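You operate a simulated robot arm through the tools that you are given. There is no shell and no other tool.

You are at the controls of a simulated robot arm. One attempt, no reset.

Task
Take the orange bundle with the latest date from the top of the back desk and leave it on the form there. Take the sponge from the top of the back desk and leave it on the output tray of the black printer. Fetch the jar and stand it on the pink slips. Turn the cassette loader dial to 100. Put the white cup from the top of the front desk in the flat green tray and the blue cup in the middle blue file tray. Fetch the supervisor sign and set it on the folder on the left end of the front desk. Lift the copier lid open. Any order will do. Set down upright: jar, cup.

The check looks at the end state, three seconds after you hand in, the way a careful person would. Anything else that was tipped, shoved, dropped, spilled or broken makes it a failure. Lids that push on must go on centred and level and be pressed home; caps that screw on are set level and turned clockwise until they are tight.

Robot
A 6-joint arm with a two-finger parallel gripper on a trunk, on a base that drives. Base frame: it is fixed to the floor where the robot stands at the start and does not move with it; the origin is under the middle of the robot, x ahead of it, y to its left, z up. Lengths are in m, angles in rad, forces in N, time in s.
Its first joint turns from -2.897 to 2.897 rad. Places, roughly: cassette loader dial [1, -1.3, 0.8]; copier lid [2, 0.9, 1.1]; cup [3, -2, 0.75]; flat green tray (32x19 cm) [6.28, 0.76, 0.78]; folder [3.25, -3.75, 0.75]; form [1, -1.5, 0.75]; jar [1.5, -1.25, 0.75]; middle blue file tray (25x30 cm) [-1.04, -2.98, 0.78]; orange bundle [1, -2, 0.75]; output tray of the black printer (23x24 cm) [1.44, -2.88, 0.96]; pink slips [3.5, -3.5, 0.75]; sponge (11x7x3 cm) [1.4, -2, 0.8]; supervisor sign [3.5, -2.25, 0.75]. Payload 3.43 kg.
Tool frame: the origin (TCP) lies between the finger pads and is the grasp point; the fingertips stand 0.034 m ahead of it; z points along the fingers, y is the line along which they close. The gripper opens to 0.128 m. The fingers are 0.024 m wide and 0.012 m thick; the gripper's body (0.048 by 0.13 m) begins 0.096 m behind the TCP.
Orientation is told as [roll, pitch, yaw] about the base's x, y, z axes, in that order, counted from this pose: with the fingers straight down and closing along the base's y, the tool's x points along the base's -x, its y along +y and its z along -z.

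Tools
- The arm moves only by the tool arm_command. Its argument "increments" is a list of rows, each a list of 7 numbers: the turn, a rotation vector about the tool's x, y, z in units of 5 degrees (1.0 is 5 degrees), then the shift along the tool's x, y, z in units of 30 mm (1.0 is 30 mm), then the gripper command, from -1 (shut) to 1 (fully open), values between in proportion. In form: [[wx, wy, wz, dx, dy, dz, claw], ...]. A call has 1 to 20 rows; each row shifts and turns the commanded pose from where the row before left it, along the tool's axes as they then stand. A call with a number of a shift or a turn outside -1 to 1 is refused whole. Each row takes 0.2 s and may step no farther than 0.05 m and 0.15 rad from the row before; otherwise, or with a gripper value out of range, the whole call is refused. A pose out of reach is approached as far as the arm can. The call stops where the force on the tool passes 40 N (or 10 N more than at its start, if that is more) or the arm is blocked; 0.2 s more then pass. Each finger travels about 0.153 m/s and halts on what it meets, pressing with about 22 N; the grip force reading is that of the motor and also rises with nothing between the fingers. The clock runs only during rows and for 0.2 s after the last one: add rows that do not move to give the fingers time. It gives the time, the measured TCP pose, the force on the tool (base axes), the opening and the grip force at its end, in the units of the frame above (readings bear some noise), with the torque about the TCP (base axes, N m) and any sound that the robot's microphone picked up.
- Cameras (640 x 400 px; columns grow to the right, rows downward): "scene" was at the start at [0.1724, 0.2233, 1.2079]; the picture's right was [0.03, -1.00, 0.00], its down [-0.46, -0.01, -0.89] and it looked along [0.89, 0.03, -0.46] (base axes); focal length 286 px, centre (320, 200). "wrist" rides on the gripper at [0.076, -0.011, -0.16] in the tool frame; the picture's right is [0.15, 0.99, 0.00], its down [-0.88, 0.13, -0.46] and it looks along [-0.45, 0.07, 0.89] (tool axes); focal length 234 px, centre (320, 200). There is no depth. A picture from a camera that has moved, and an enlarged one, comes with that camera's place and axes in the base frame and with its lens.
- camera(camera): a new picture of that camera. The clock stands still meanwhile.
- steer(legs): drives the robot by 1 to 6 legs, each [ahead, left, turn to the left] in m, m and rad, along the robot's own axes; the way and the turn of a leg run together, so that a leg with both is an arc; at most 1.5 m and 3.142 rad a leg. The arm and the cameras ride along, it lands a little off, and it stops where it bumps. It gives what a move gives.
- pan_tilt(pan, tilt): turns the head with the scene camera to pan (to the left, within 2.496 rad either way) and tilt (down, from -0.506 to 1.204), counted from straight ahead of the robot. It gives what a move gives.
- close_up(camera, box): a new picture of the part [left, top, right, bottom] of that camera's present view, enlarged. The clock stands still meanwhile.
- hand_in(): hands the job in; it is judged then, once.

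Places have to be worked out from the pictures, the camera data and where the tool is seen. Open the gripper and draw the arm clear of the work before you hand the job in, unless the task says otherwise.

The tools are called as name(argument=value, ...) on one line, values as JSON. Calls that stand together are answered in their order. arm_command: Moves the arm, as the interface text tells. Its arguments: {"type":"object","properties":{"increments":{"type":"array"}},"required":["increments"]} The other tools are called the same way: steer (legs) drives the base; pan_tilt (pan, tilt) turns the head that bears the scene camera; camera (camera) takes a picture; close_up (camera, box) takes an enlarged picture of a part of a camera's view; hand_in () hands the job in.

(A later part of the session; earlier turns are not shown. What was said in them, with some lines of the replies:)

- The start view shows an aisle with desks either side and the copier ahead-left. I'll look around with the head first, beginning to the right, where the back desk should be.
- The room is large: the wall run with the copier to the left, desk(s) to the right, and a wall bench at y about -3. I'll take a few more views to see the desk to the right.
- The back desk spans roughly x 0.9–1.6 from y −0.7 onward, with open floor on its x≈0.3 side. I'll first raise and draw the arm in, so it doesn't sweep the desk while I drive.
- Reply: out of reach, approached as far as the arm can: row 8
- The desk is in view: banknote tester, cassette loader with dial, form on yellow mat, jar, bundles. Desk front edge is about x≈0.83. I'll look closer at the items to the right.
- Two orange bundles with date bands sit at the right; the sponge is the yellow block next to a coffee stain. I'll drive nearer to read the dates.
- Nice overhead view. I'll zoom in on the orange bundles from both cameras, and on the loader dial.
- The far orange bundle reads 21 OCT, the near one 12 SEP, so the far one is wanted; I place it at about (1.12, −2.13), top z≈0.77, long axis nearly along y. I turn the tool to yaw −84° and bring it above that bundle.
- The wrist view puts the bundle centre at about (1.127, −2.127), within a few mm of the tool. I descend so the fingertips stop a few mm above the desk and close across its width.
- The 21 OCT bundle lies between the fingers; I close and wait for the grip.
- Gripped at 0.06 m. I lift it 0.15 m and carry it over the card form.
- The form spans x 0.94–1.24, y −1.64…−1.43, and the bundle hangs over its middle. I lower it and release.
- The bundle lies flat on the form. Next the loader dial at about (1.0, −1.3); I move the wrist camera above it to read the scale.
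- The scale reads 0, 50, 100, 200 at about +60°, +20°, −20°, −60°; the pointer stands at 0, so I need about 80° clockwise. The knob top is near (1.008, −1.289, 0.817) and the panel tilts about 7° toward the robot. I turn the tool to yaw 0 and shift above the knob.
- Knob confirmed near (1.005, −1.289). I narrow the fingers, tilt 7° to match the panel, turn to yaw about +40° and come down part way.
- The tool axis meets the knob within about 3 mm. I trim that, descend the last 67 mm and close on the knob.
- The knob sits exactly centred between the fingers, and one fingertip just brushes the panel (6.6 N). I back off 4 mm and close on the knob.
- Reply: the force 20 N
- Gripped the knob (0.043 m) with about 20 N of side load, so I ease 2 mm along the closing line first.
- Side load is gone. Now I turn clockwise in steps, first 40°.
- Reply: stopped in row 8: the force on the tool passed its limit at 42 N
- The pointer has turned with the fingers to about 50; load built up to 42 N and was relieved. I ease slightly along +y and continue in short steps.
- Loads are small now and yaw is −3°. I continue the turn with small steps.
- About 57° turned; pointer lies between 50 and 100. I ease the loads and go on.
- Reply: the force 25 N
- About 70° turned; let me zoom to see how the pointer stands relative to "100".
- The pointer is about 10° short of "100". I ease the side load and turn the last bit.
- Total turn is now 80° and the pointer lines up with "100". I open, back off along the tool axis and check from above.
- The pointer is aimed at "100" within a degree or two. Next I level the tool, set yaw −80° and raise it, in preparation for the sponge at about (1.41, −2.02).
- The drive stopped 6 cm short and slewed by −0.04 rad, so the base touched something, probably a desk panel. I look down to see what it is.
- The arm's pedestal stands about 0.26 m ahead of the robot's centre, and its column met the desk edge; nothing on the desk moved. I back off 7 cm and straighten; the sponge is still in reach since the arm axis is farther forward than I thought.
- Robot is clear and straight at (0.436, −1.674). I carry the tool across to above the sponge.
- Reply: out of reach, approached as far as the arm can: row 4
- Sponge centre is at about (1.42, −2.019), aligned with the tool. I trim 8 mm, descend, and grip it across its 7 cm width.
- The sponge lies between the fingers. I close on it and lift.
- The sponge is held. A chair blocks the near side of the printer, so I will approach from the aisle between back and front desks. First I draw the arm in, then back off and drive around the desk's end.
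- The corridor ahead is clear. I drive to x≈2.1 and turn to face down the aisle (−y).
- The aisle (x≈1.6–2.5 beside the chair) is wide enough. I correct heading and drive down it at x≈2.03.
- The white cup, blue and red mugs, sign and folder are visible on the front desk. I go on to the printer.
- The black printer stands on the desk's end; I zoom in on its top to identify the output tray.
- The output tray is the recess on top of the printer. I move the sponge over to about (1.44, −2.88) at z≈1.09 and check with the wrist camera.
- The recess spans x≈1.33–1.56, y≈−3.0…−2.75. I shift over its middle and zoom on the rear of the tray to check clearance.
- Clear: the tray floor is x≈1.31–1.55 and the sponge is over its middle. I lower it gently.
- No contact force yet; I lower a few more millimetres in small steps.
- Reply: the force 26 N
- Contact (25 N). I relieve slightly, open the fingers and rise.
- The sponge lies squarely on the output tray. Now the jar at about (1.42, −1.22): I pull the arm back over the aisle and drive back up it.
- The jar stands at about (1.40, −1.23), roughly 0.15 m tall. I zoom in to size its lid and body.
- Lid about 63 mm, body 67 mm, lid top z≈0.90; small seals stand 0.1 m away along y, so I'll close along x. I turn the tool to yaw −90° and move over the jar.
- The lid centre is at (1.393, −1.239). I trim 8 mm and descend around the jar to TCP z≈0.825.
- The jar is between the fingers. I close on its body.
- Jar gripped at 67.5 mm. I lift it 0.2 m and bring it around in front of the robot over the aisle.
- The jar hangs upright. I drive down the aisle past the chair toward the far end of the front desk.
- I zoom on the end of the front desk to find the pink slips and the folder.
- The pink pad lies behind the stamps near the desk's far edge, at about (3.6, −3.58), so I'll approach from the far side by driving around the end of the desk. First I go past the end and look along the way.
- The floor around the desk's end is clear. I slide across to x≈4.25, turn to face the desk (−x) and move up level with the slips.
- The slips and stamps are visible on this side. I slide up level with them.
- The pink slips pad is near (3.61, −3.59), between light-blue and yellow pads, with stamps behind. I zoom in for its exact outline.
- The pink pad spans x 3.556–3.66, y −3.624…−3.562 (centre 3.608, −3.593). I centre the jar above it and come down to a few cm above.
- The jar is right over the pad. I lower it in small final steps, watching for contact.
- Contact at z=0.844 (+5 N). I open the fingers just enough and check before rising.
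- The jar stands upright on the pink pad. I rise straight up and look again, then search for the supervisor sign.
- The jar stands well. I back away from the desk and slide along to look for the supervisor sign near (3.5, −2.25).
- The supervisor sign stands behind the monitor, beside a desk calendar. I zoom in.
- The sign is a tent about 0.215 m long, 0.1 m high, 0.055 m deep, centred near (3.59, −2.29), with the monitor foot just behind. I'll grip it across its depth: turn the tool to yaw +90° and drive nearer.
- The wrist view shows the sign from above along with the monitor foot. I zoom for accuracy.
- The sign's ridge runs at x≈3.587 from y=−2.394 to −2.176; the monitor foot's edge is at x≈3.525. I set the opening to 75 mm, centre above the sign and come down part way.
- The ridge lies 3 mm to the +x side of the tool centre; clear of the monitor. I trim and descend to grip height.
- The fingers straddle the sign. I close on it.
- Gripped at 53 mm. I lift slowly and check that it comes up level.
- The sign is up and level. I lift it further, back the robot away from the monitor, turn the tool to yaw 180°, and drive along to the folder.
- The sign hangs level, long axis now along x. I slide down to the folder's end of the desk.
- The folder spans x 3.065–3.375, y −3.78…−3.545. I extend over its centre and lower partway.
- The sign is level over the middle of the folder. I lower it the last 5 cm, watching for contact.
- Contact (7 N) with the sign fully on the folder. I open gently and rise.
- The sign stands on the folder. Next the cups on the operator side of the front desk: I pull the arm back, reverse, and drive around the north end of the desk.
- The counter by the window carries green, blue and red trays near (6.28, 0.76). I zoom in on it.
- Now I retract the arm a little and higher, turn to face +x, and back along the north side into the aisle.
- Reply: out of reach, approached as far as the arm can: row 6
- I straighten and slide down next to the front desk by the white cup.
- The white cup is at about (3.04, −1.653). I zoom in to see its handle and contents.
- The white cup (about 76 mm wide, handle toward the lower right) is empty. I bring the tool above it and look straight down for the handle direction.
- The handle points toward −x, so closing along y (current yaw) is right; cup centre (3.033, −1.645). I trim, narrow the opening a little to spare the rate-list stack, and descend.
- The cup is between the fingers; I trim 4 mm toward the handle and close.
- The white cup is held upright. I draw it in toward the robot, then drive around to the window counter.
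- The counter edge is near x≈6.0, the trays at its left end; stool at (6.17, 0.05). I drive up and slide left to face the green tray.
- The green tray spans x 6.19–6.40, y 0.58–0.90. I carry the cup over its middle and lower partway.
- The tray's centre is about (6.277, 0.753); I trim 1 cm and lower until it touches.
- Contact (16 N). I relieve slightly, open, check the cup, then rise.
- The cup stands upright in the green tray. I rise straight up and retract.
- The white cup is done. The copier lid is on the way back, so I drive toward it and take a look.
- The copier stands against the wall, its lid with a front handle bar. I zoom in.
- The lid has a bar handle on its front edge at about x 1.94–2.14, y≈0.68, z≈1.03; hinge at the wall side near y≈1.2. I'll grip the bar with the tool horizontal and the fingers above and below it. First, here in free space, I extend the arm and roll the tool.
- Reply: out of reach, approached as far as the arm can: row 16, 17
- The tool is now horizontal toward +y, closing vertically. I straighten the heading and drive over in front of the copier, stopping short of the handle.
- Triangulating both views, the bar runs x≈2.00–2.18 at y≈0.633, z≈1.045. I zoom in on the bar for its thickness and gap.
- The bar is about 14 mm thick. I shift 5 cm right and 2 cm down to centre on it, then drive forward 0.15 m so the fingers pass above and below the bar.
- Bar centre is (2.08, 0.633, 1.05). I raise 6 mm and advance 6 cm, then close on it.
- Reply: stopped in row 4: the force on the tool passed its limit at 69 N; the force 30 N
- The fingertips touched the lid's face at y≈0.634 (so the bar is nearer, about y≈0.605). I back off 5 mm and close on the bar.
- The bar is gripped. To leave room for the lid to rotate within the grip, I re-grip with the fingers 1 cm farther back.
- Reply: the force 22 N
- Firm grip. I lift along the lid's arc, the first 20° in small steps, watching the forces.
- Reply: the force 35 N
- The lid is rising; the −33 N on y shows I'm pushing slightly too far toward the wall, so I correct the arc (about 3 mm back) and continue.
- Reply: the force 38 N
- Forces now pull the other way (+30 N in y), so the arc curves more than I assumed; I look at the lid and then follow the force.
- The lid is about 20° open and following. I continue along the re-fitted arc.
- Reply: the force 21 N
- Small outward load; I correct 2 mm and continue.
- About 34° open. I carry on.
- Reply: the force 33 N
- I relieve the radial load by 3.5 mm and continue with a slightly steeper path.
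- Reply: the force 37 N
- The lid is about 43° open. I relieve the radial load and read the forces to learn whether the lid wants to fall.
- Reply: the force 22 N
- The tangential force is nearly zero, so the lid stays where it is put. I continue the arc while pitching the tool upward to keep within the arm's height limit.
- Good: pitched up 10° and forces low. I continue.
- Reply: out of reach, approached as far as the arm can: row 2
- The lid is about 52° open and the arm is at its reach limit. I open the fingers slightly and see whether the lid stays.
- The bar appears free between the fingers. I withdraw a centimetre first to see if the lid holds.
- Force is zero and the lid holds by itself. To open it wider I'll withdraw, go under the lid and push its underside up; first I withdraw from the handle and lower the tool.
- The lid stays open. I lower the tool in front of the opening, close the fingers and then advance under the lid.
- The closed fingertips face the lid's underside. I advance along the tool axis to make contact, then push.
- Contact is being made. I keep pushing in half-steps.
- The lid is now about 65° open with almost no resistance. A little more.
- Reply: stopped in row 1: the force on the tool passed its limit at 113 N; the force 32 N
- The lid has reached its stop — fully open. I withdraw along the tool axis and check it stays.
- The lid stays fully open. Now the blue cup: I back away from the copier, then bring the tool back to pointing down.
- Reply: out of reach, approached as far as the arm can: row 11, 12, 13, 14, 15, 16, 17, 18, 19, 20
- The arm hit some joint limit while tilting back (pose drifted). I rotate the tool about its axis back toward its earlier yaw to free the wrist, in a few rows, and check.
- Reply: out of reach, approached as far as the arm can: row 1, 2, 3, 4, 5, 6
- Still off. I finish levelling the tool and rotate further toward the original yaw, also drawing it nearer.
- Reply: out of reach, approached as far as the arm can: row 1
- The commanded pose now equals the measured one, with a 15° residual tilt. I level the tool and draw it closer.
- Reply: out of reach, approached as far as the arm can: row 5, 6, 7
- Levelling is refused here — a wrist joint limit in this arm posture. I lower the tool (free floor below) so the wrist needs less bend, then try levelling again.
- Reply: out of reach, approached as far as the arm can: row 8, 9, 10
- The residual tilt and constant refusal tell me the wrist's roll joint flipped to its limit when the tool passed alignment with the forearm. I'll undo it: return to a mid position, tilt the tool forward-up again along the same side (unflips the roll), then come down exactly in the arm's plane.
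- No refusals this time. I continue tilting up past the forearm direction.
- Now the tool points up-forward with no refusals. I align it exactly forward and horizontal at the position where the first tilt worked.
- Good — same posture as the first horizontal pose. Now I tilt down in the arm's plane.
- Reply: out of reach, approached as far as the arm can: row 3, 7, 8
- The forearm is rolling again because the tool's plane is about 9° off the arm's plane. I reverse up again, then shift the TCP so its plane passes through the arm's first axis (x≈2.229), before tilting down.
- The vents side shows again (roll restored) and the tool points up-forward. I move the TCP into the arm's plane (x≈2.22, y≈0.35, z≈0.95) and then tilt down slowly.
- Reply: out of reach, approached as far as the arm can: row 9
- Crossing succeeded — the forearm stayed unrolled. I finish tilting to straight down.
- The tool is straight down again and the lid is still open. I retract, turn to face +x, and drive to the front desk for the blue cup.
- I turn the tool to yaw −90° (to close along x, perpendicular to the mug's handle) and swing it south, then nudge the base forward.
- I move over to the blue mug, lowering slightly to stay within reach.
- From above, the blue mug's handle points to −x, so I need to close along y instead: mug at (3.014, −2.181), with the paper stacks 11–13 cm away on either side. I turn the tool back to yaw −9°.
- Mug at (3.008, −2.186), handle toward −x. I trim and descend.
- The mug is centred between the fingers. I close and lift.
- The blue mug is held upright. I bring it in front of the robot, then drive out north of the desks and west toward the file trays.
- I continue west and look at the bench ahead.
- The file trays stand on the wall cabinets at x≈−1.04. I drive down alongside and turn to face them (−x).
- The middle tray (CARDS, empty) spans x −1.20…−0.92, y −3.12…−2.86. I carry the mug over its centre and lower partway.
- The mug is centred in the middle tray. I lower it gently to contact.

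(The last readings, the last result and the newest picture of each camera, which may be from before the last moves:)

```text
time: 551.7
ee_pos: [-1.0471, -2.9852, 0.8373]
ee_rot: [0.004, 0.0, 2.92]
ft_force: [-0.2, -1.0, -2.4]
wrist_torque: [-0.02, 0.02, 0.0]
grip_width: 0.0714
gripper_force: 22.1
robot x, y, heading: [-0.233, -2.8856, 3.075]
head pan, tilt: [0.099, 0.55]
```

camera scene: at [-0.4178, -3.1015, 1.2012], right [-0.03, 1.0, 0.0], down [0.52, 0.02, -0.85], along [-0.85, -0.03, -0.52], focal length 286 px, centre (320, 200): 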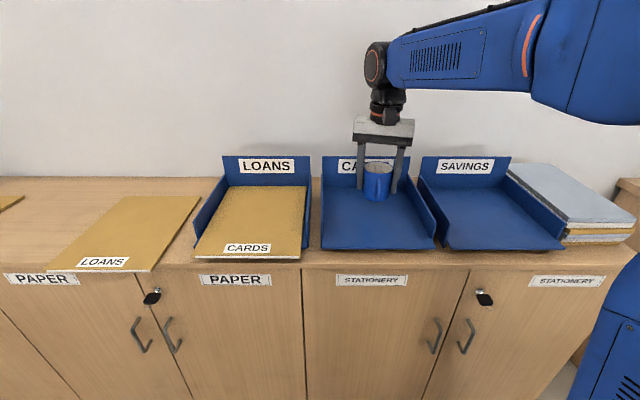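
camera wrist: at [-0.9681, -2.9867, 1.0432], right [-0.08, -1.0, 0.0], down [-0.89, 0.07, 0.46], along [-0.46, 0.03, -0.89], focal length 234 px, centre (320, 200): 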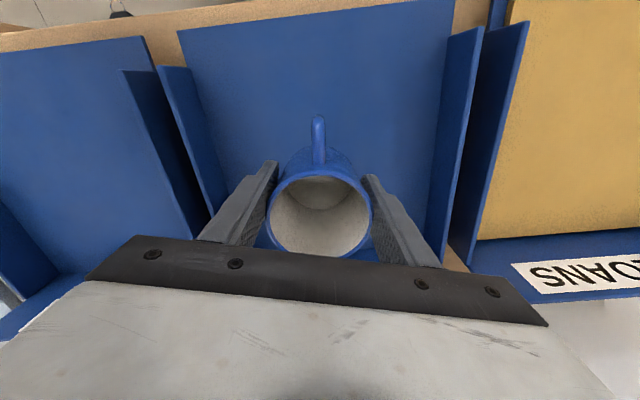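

arm_command(increments=[[0, 0, 0, 0, 0, 0.12, -1], [0, 0, 0, 0, 0, 0.1, -1], [0, 0, 0, 0, 0, 0, -1]])

```text
time: 552.5
ee_pos: [-1.0458, -2.9839, 0.83]
ee_rot: [0.004, 0.0, 2.919]
ft_force: [2.6, 2.4, 8.8]
wrist_torque: [-0.16, 0.05, 0.0]
grip_width: 0.0712
gripper_force: 22.5
robot x, y, heading: [-0.2346, -2.8815, 3.072]
head pan, tilt: [0.099, 0.55]
```

Contact (9 N). I open the fingers, check the mug, then rise.

arm_command(increments=[[0, 0, 0, 0, 0, 0, 0.2], [0, 0, 0, 0, 0, 0, 0.4], [0, 0, 0, 0, 0, 0, 0.6], [0, 0, 0, 0, 0, 0, 0.6]])

close_up(camera="scene", box=[300, 110, 460, 260])

arm_command(increments=[[0, 0, 0, 0, 0, -0.4, 0.65], [0, 0, 0, 0, 0, -1, 0.65], [0, 0, 0, 0, 0, -1, 0.65], [0, 0, 0, 0, 0, -1, 0.65], [0, 0, 0, 0, 0, -1, 0.65], [0, 0, 0, 0, 0, -1, 0.65], [0, 0, 0, 0, 0, -1, 0.65]])

camera(camera="scene")

camera(camera="wrist")

```text
time: 553.5
ee_pos: [-1.0457, -2.984, 0.8305]
ee_rot: [0.003, 0.0, 2.92]
ft_force: [-0.7, 0.5, 0.8]
wrist_torque: [0.0, 0.03, -0.02]
grip_width: 0.1024
gripper_force: 0.0
robot x, y, heading: [-0.2311, -2.8859, 3.075]
head pan, tilt: [0.099, 0.55]
```

```text
2.67 times, centred on (380, 185) of scene
camera zoom: at [-0.4177, -3.1015, 1.2013], right [-0.03, 1.0, 0.0], down [0.52, 0.02, -0.85], along [-0.85, -0.03, -0.52], focal length 764 px, centre (160, 240)
```

zoom: 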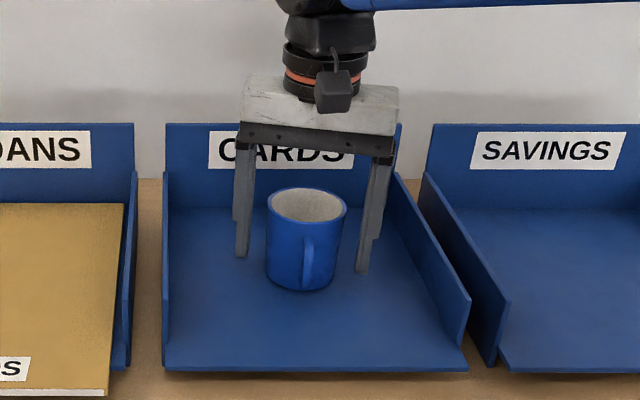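

```text
time: 555.1
ee_pos: [-1.0458, -2.9804, 1.0217]
ee_rot: [0.004, 0.003, 2.919]
ft_force: [-0.5, 0.0, -0.5]
wrist_torque: [-0.01, 0.01, -0.01]
grip_width: 0.1058
gripper_force: 0.1
robot x, y, heading: [-0.2366, -2.8789, 3.072]
head pan, tilt: [0.099, 0.55]
```

```text
taken
camera scene: at [-0.4178, -3.1015, 1.2012], right [-0.03, 1.0, 0.0], down [0.52, 0.02, -0.85], along [-0.85, -0.03, -0.52], focal length 286 px, centre (320, 200)
```

scene: 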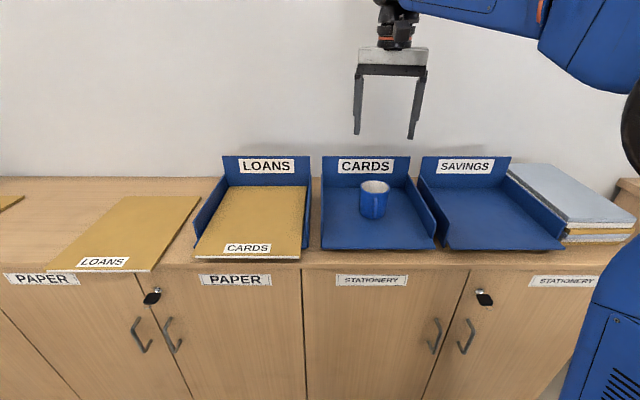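

```text
taken
camera wrist: at [-0.9691, -2.9854, 1.182], right [-0.08, -1.0, 0.0], down [-0.89, 0.07, 0.46], along [-0.45, 0.03, -0.89], focal length 234 px, centre (320, 200)
```

wrist: 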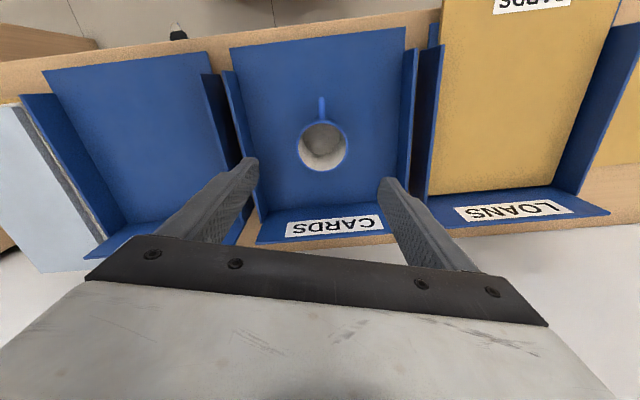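

The blue cup stands in the middle tray. I retract the arm clear and then check the earlier work on the back desk from here.

arm_command(increments=[[0, 0, 0, 1, 0, 0, 1], [0, 0, 0, 1, 0, 0, 1], [0, 0, 0, 1, 0, 0, 1], [0, 0, 0, 1, 0, 0, 1], [0, 0, 0, 1, 0, 0, 1], [0, 0, 0, 1, 0, 0, 1], [0, 0, 0, 1, 0, 0, 1], [0, 0, 0, 1, 0, 0, 1], [0, 0, 0, 1, 0, 0, 1]])

steer(legs=[[-0.1, -1.3, 0.07]])

pan_tilt(pan=-2.45, tilt=0.4)

camera(camera="scene")

```text
time: 557.1
ee_pos: [-0.7816, -3.0441, 1.0191]
ee_rot: [0.003, 0.002, 2.922]
ft_force: [-0.5, -0.4, 0.5]
wrist_torque: [-0.01, 0.02, 0.02]
grip_width: 0.1281
gripper_force: 0.1
robot x, y, heading: [-0.2366, -2.8855, 3.076]
head pan, tilt: [0.099, 0.55]
```

```text
time: 563.5
ee_pos: [-0.6375, -1.8254, 1.0202]
ee_rot: [0.004, -0.001, 3.01]
ft_force: [-0.6, -0.4, -0.1]
wrist_torque: [0.0, -0.01, -0.02]
grip_width: 0.1279
gripper_force: 0.1
robot x, y, heading: [-0.108, -1.6198, -3.118]
head pan, tilt: [0.099, 0.55]
```

```text
time: 565.8
ee_pos: [-0.6391, -1.8269, 1.02]
ee_rot: [0.003, 0.0, 3.009]
ft_force: [-0.6, 0.4, 1.1]
wrist_torque: [-0.01, 0.01, -0.03]
grip_width: 0.1281
gripper_force: 0.0
robot x, y, heading: [-0.1062, -1.6245, -3.124]
head pan, tilt: [-2.45, 0.4]
```

```text
taken
camera scene: at [-0.1107, -1.7805, 1.215], right [0.65, -0.76, 0.0], down [-0.29, -0.25, -0.92], along [0.7, 0.6, -0.39], focal length 286 px, centre (320, 200)
```

scene: 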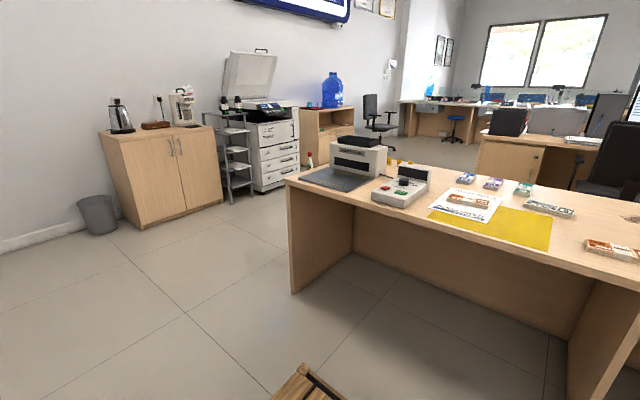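

From here the copier lid is visibly open, the bundle lies on the form. I zoom in on the dial, the form and the copier.

close_up(camera="scene", box=[365, 155, 445, 210])

close_up(camera="scene", box=[420, 160, 580, 260])

close_up(camera="scene", box=[200, 40, 360, 200])

```text
7.27 times, centred on (405, 182) of scene
camera zoom: at [-0.1107, -1.7805, 1.215], right [0.65, -0.76, 0.0], down [-0.29, -0.25, -0.92], along [0.7, 0.6, -0.39], focal length 2083 px, centre (-298, 327)
```

zoom: 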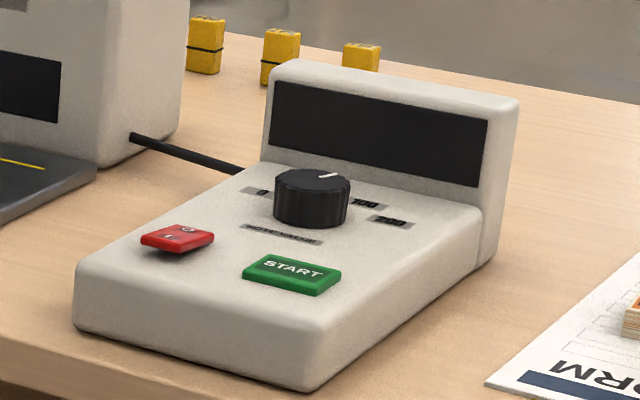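

```text
4.00 times, centred on (500, 210) of scene
camera zoom: at [-0.1107, -1.7805, 1.215], right [0.65, -0.76, 0.0], down [-0.29, -0.25, -0.92], along [0.7, 0.6, -0.39], focal length 1146 px, centre (-400, 160)
```

zoom: 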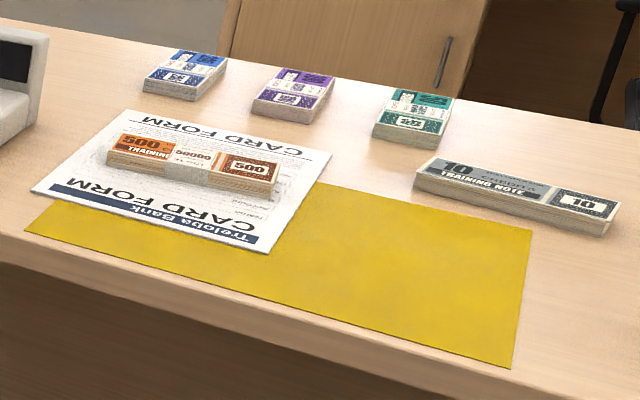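

```text
2.50 times, centred on (280, 120) of scene
camera zoom: at [-0.1107, -1.7805, 1.215], right [0.65, -0.76, 0.0], down [-0.29, -0.25, -0.92], along [0.7, 0.6, -0.39], focal length 716 px, centre (420, 400)
```

zoom: 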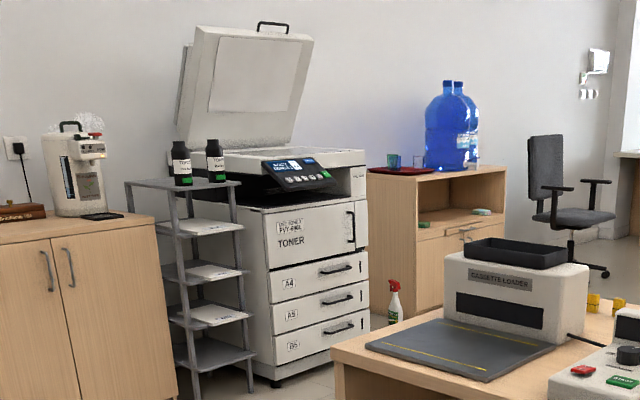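

The pointer's direction works out to about −18°, matching "100"; the 21 OCT bundle lies on the form, and the copier lid is still fully open. The gripper is open and the arm clear, so I hand the job in.

hand_in()

```text
The job is handed in.
```

I completed all eight parts of the task and handed the job in. I don't have the result of the check yet.

| Item | End state | Last checked |
|---|---|---|
| Orange bundle dated 21 OCT (the other was 12 SEP) | Flat on the card form | Just before hand-in |
| Sponge | On the black printer's output tray | When placed |
| Jar | Standing upright on the pink slips | When placed |
| Cassette loader dial | Pointer on 100, within a degree or two | Just before hand-in |
| White cup | Upright in the flat green tray | When placed |
| Blue cup | Upright in the middle blue file tray, the one labelled CARDS | When placed |
| Supervisor sign | Standing on the folder | When placed |
| Copier lid | Pushed up to its stop and staying open | Just before hand-in |

Three contacts were harder than I intended:
- **Desk bump:** early on, the arm's column bumped the edge of the back desk while I was driving.
- **Copier pushes:** while opening the lid I pushed against it with about 69 N once and 113 N once.

I saw nothing on the back desk or around the copier move or tip because of these.

The jar is slightly wider than the slip pad, so it overhangs by about 3 mm on each side. It stood steady when I let go.
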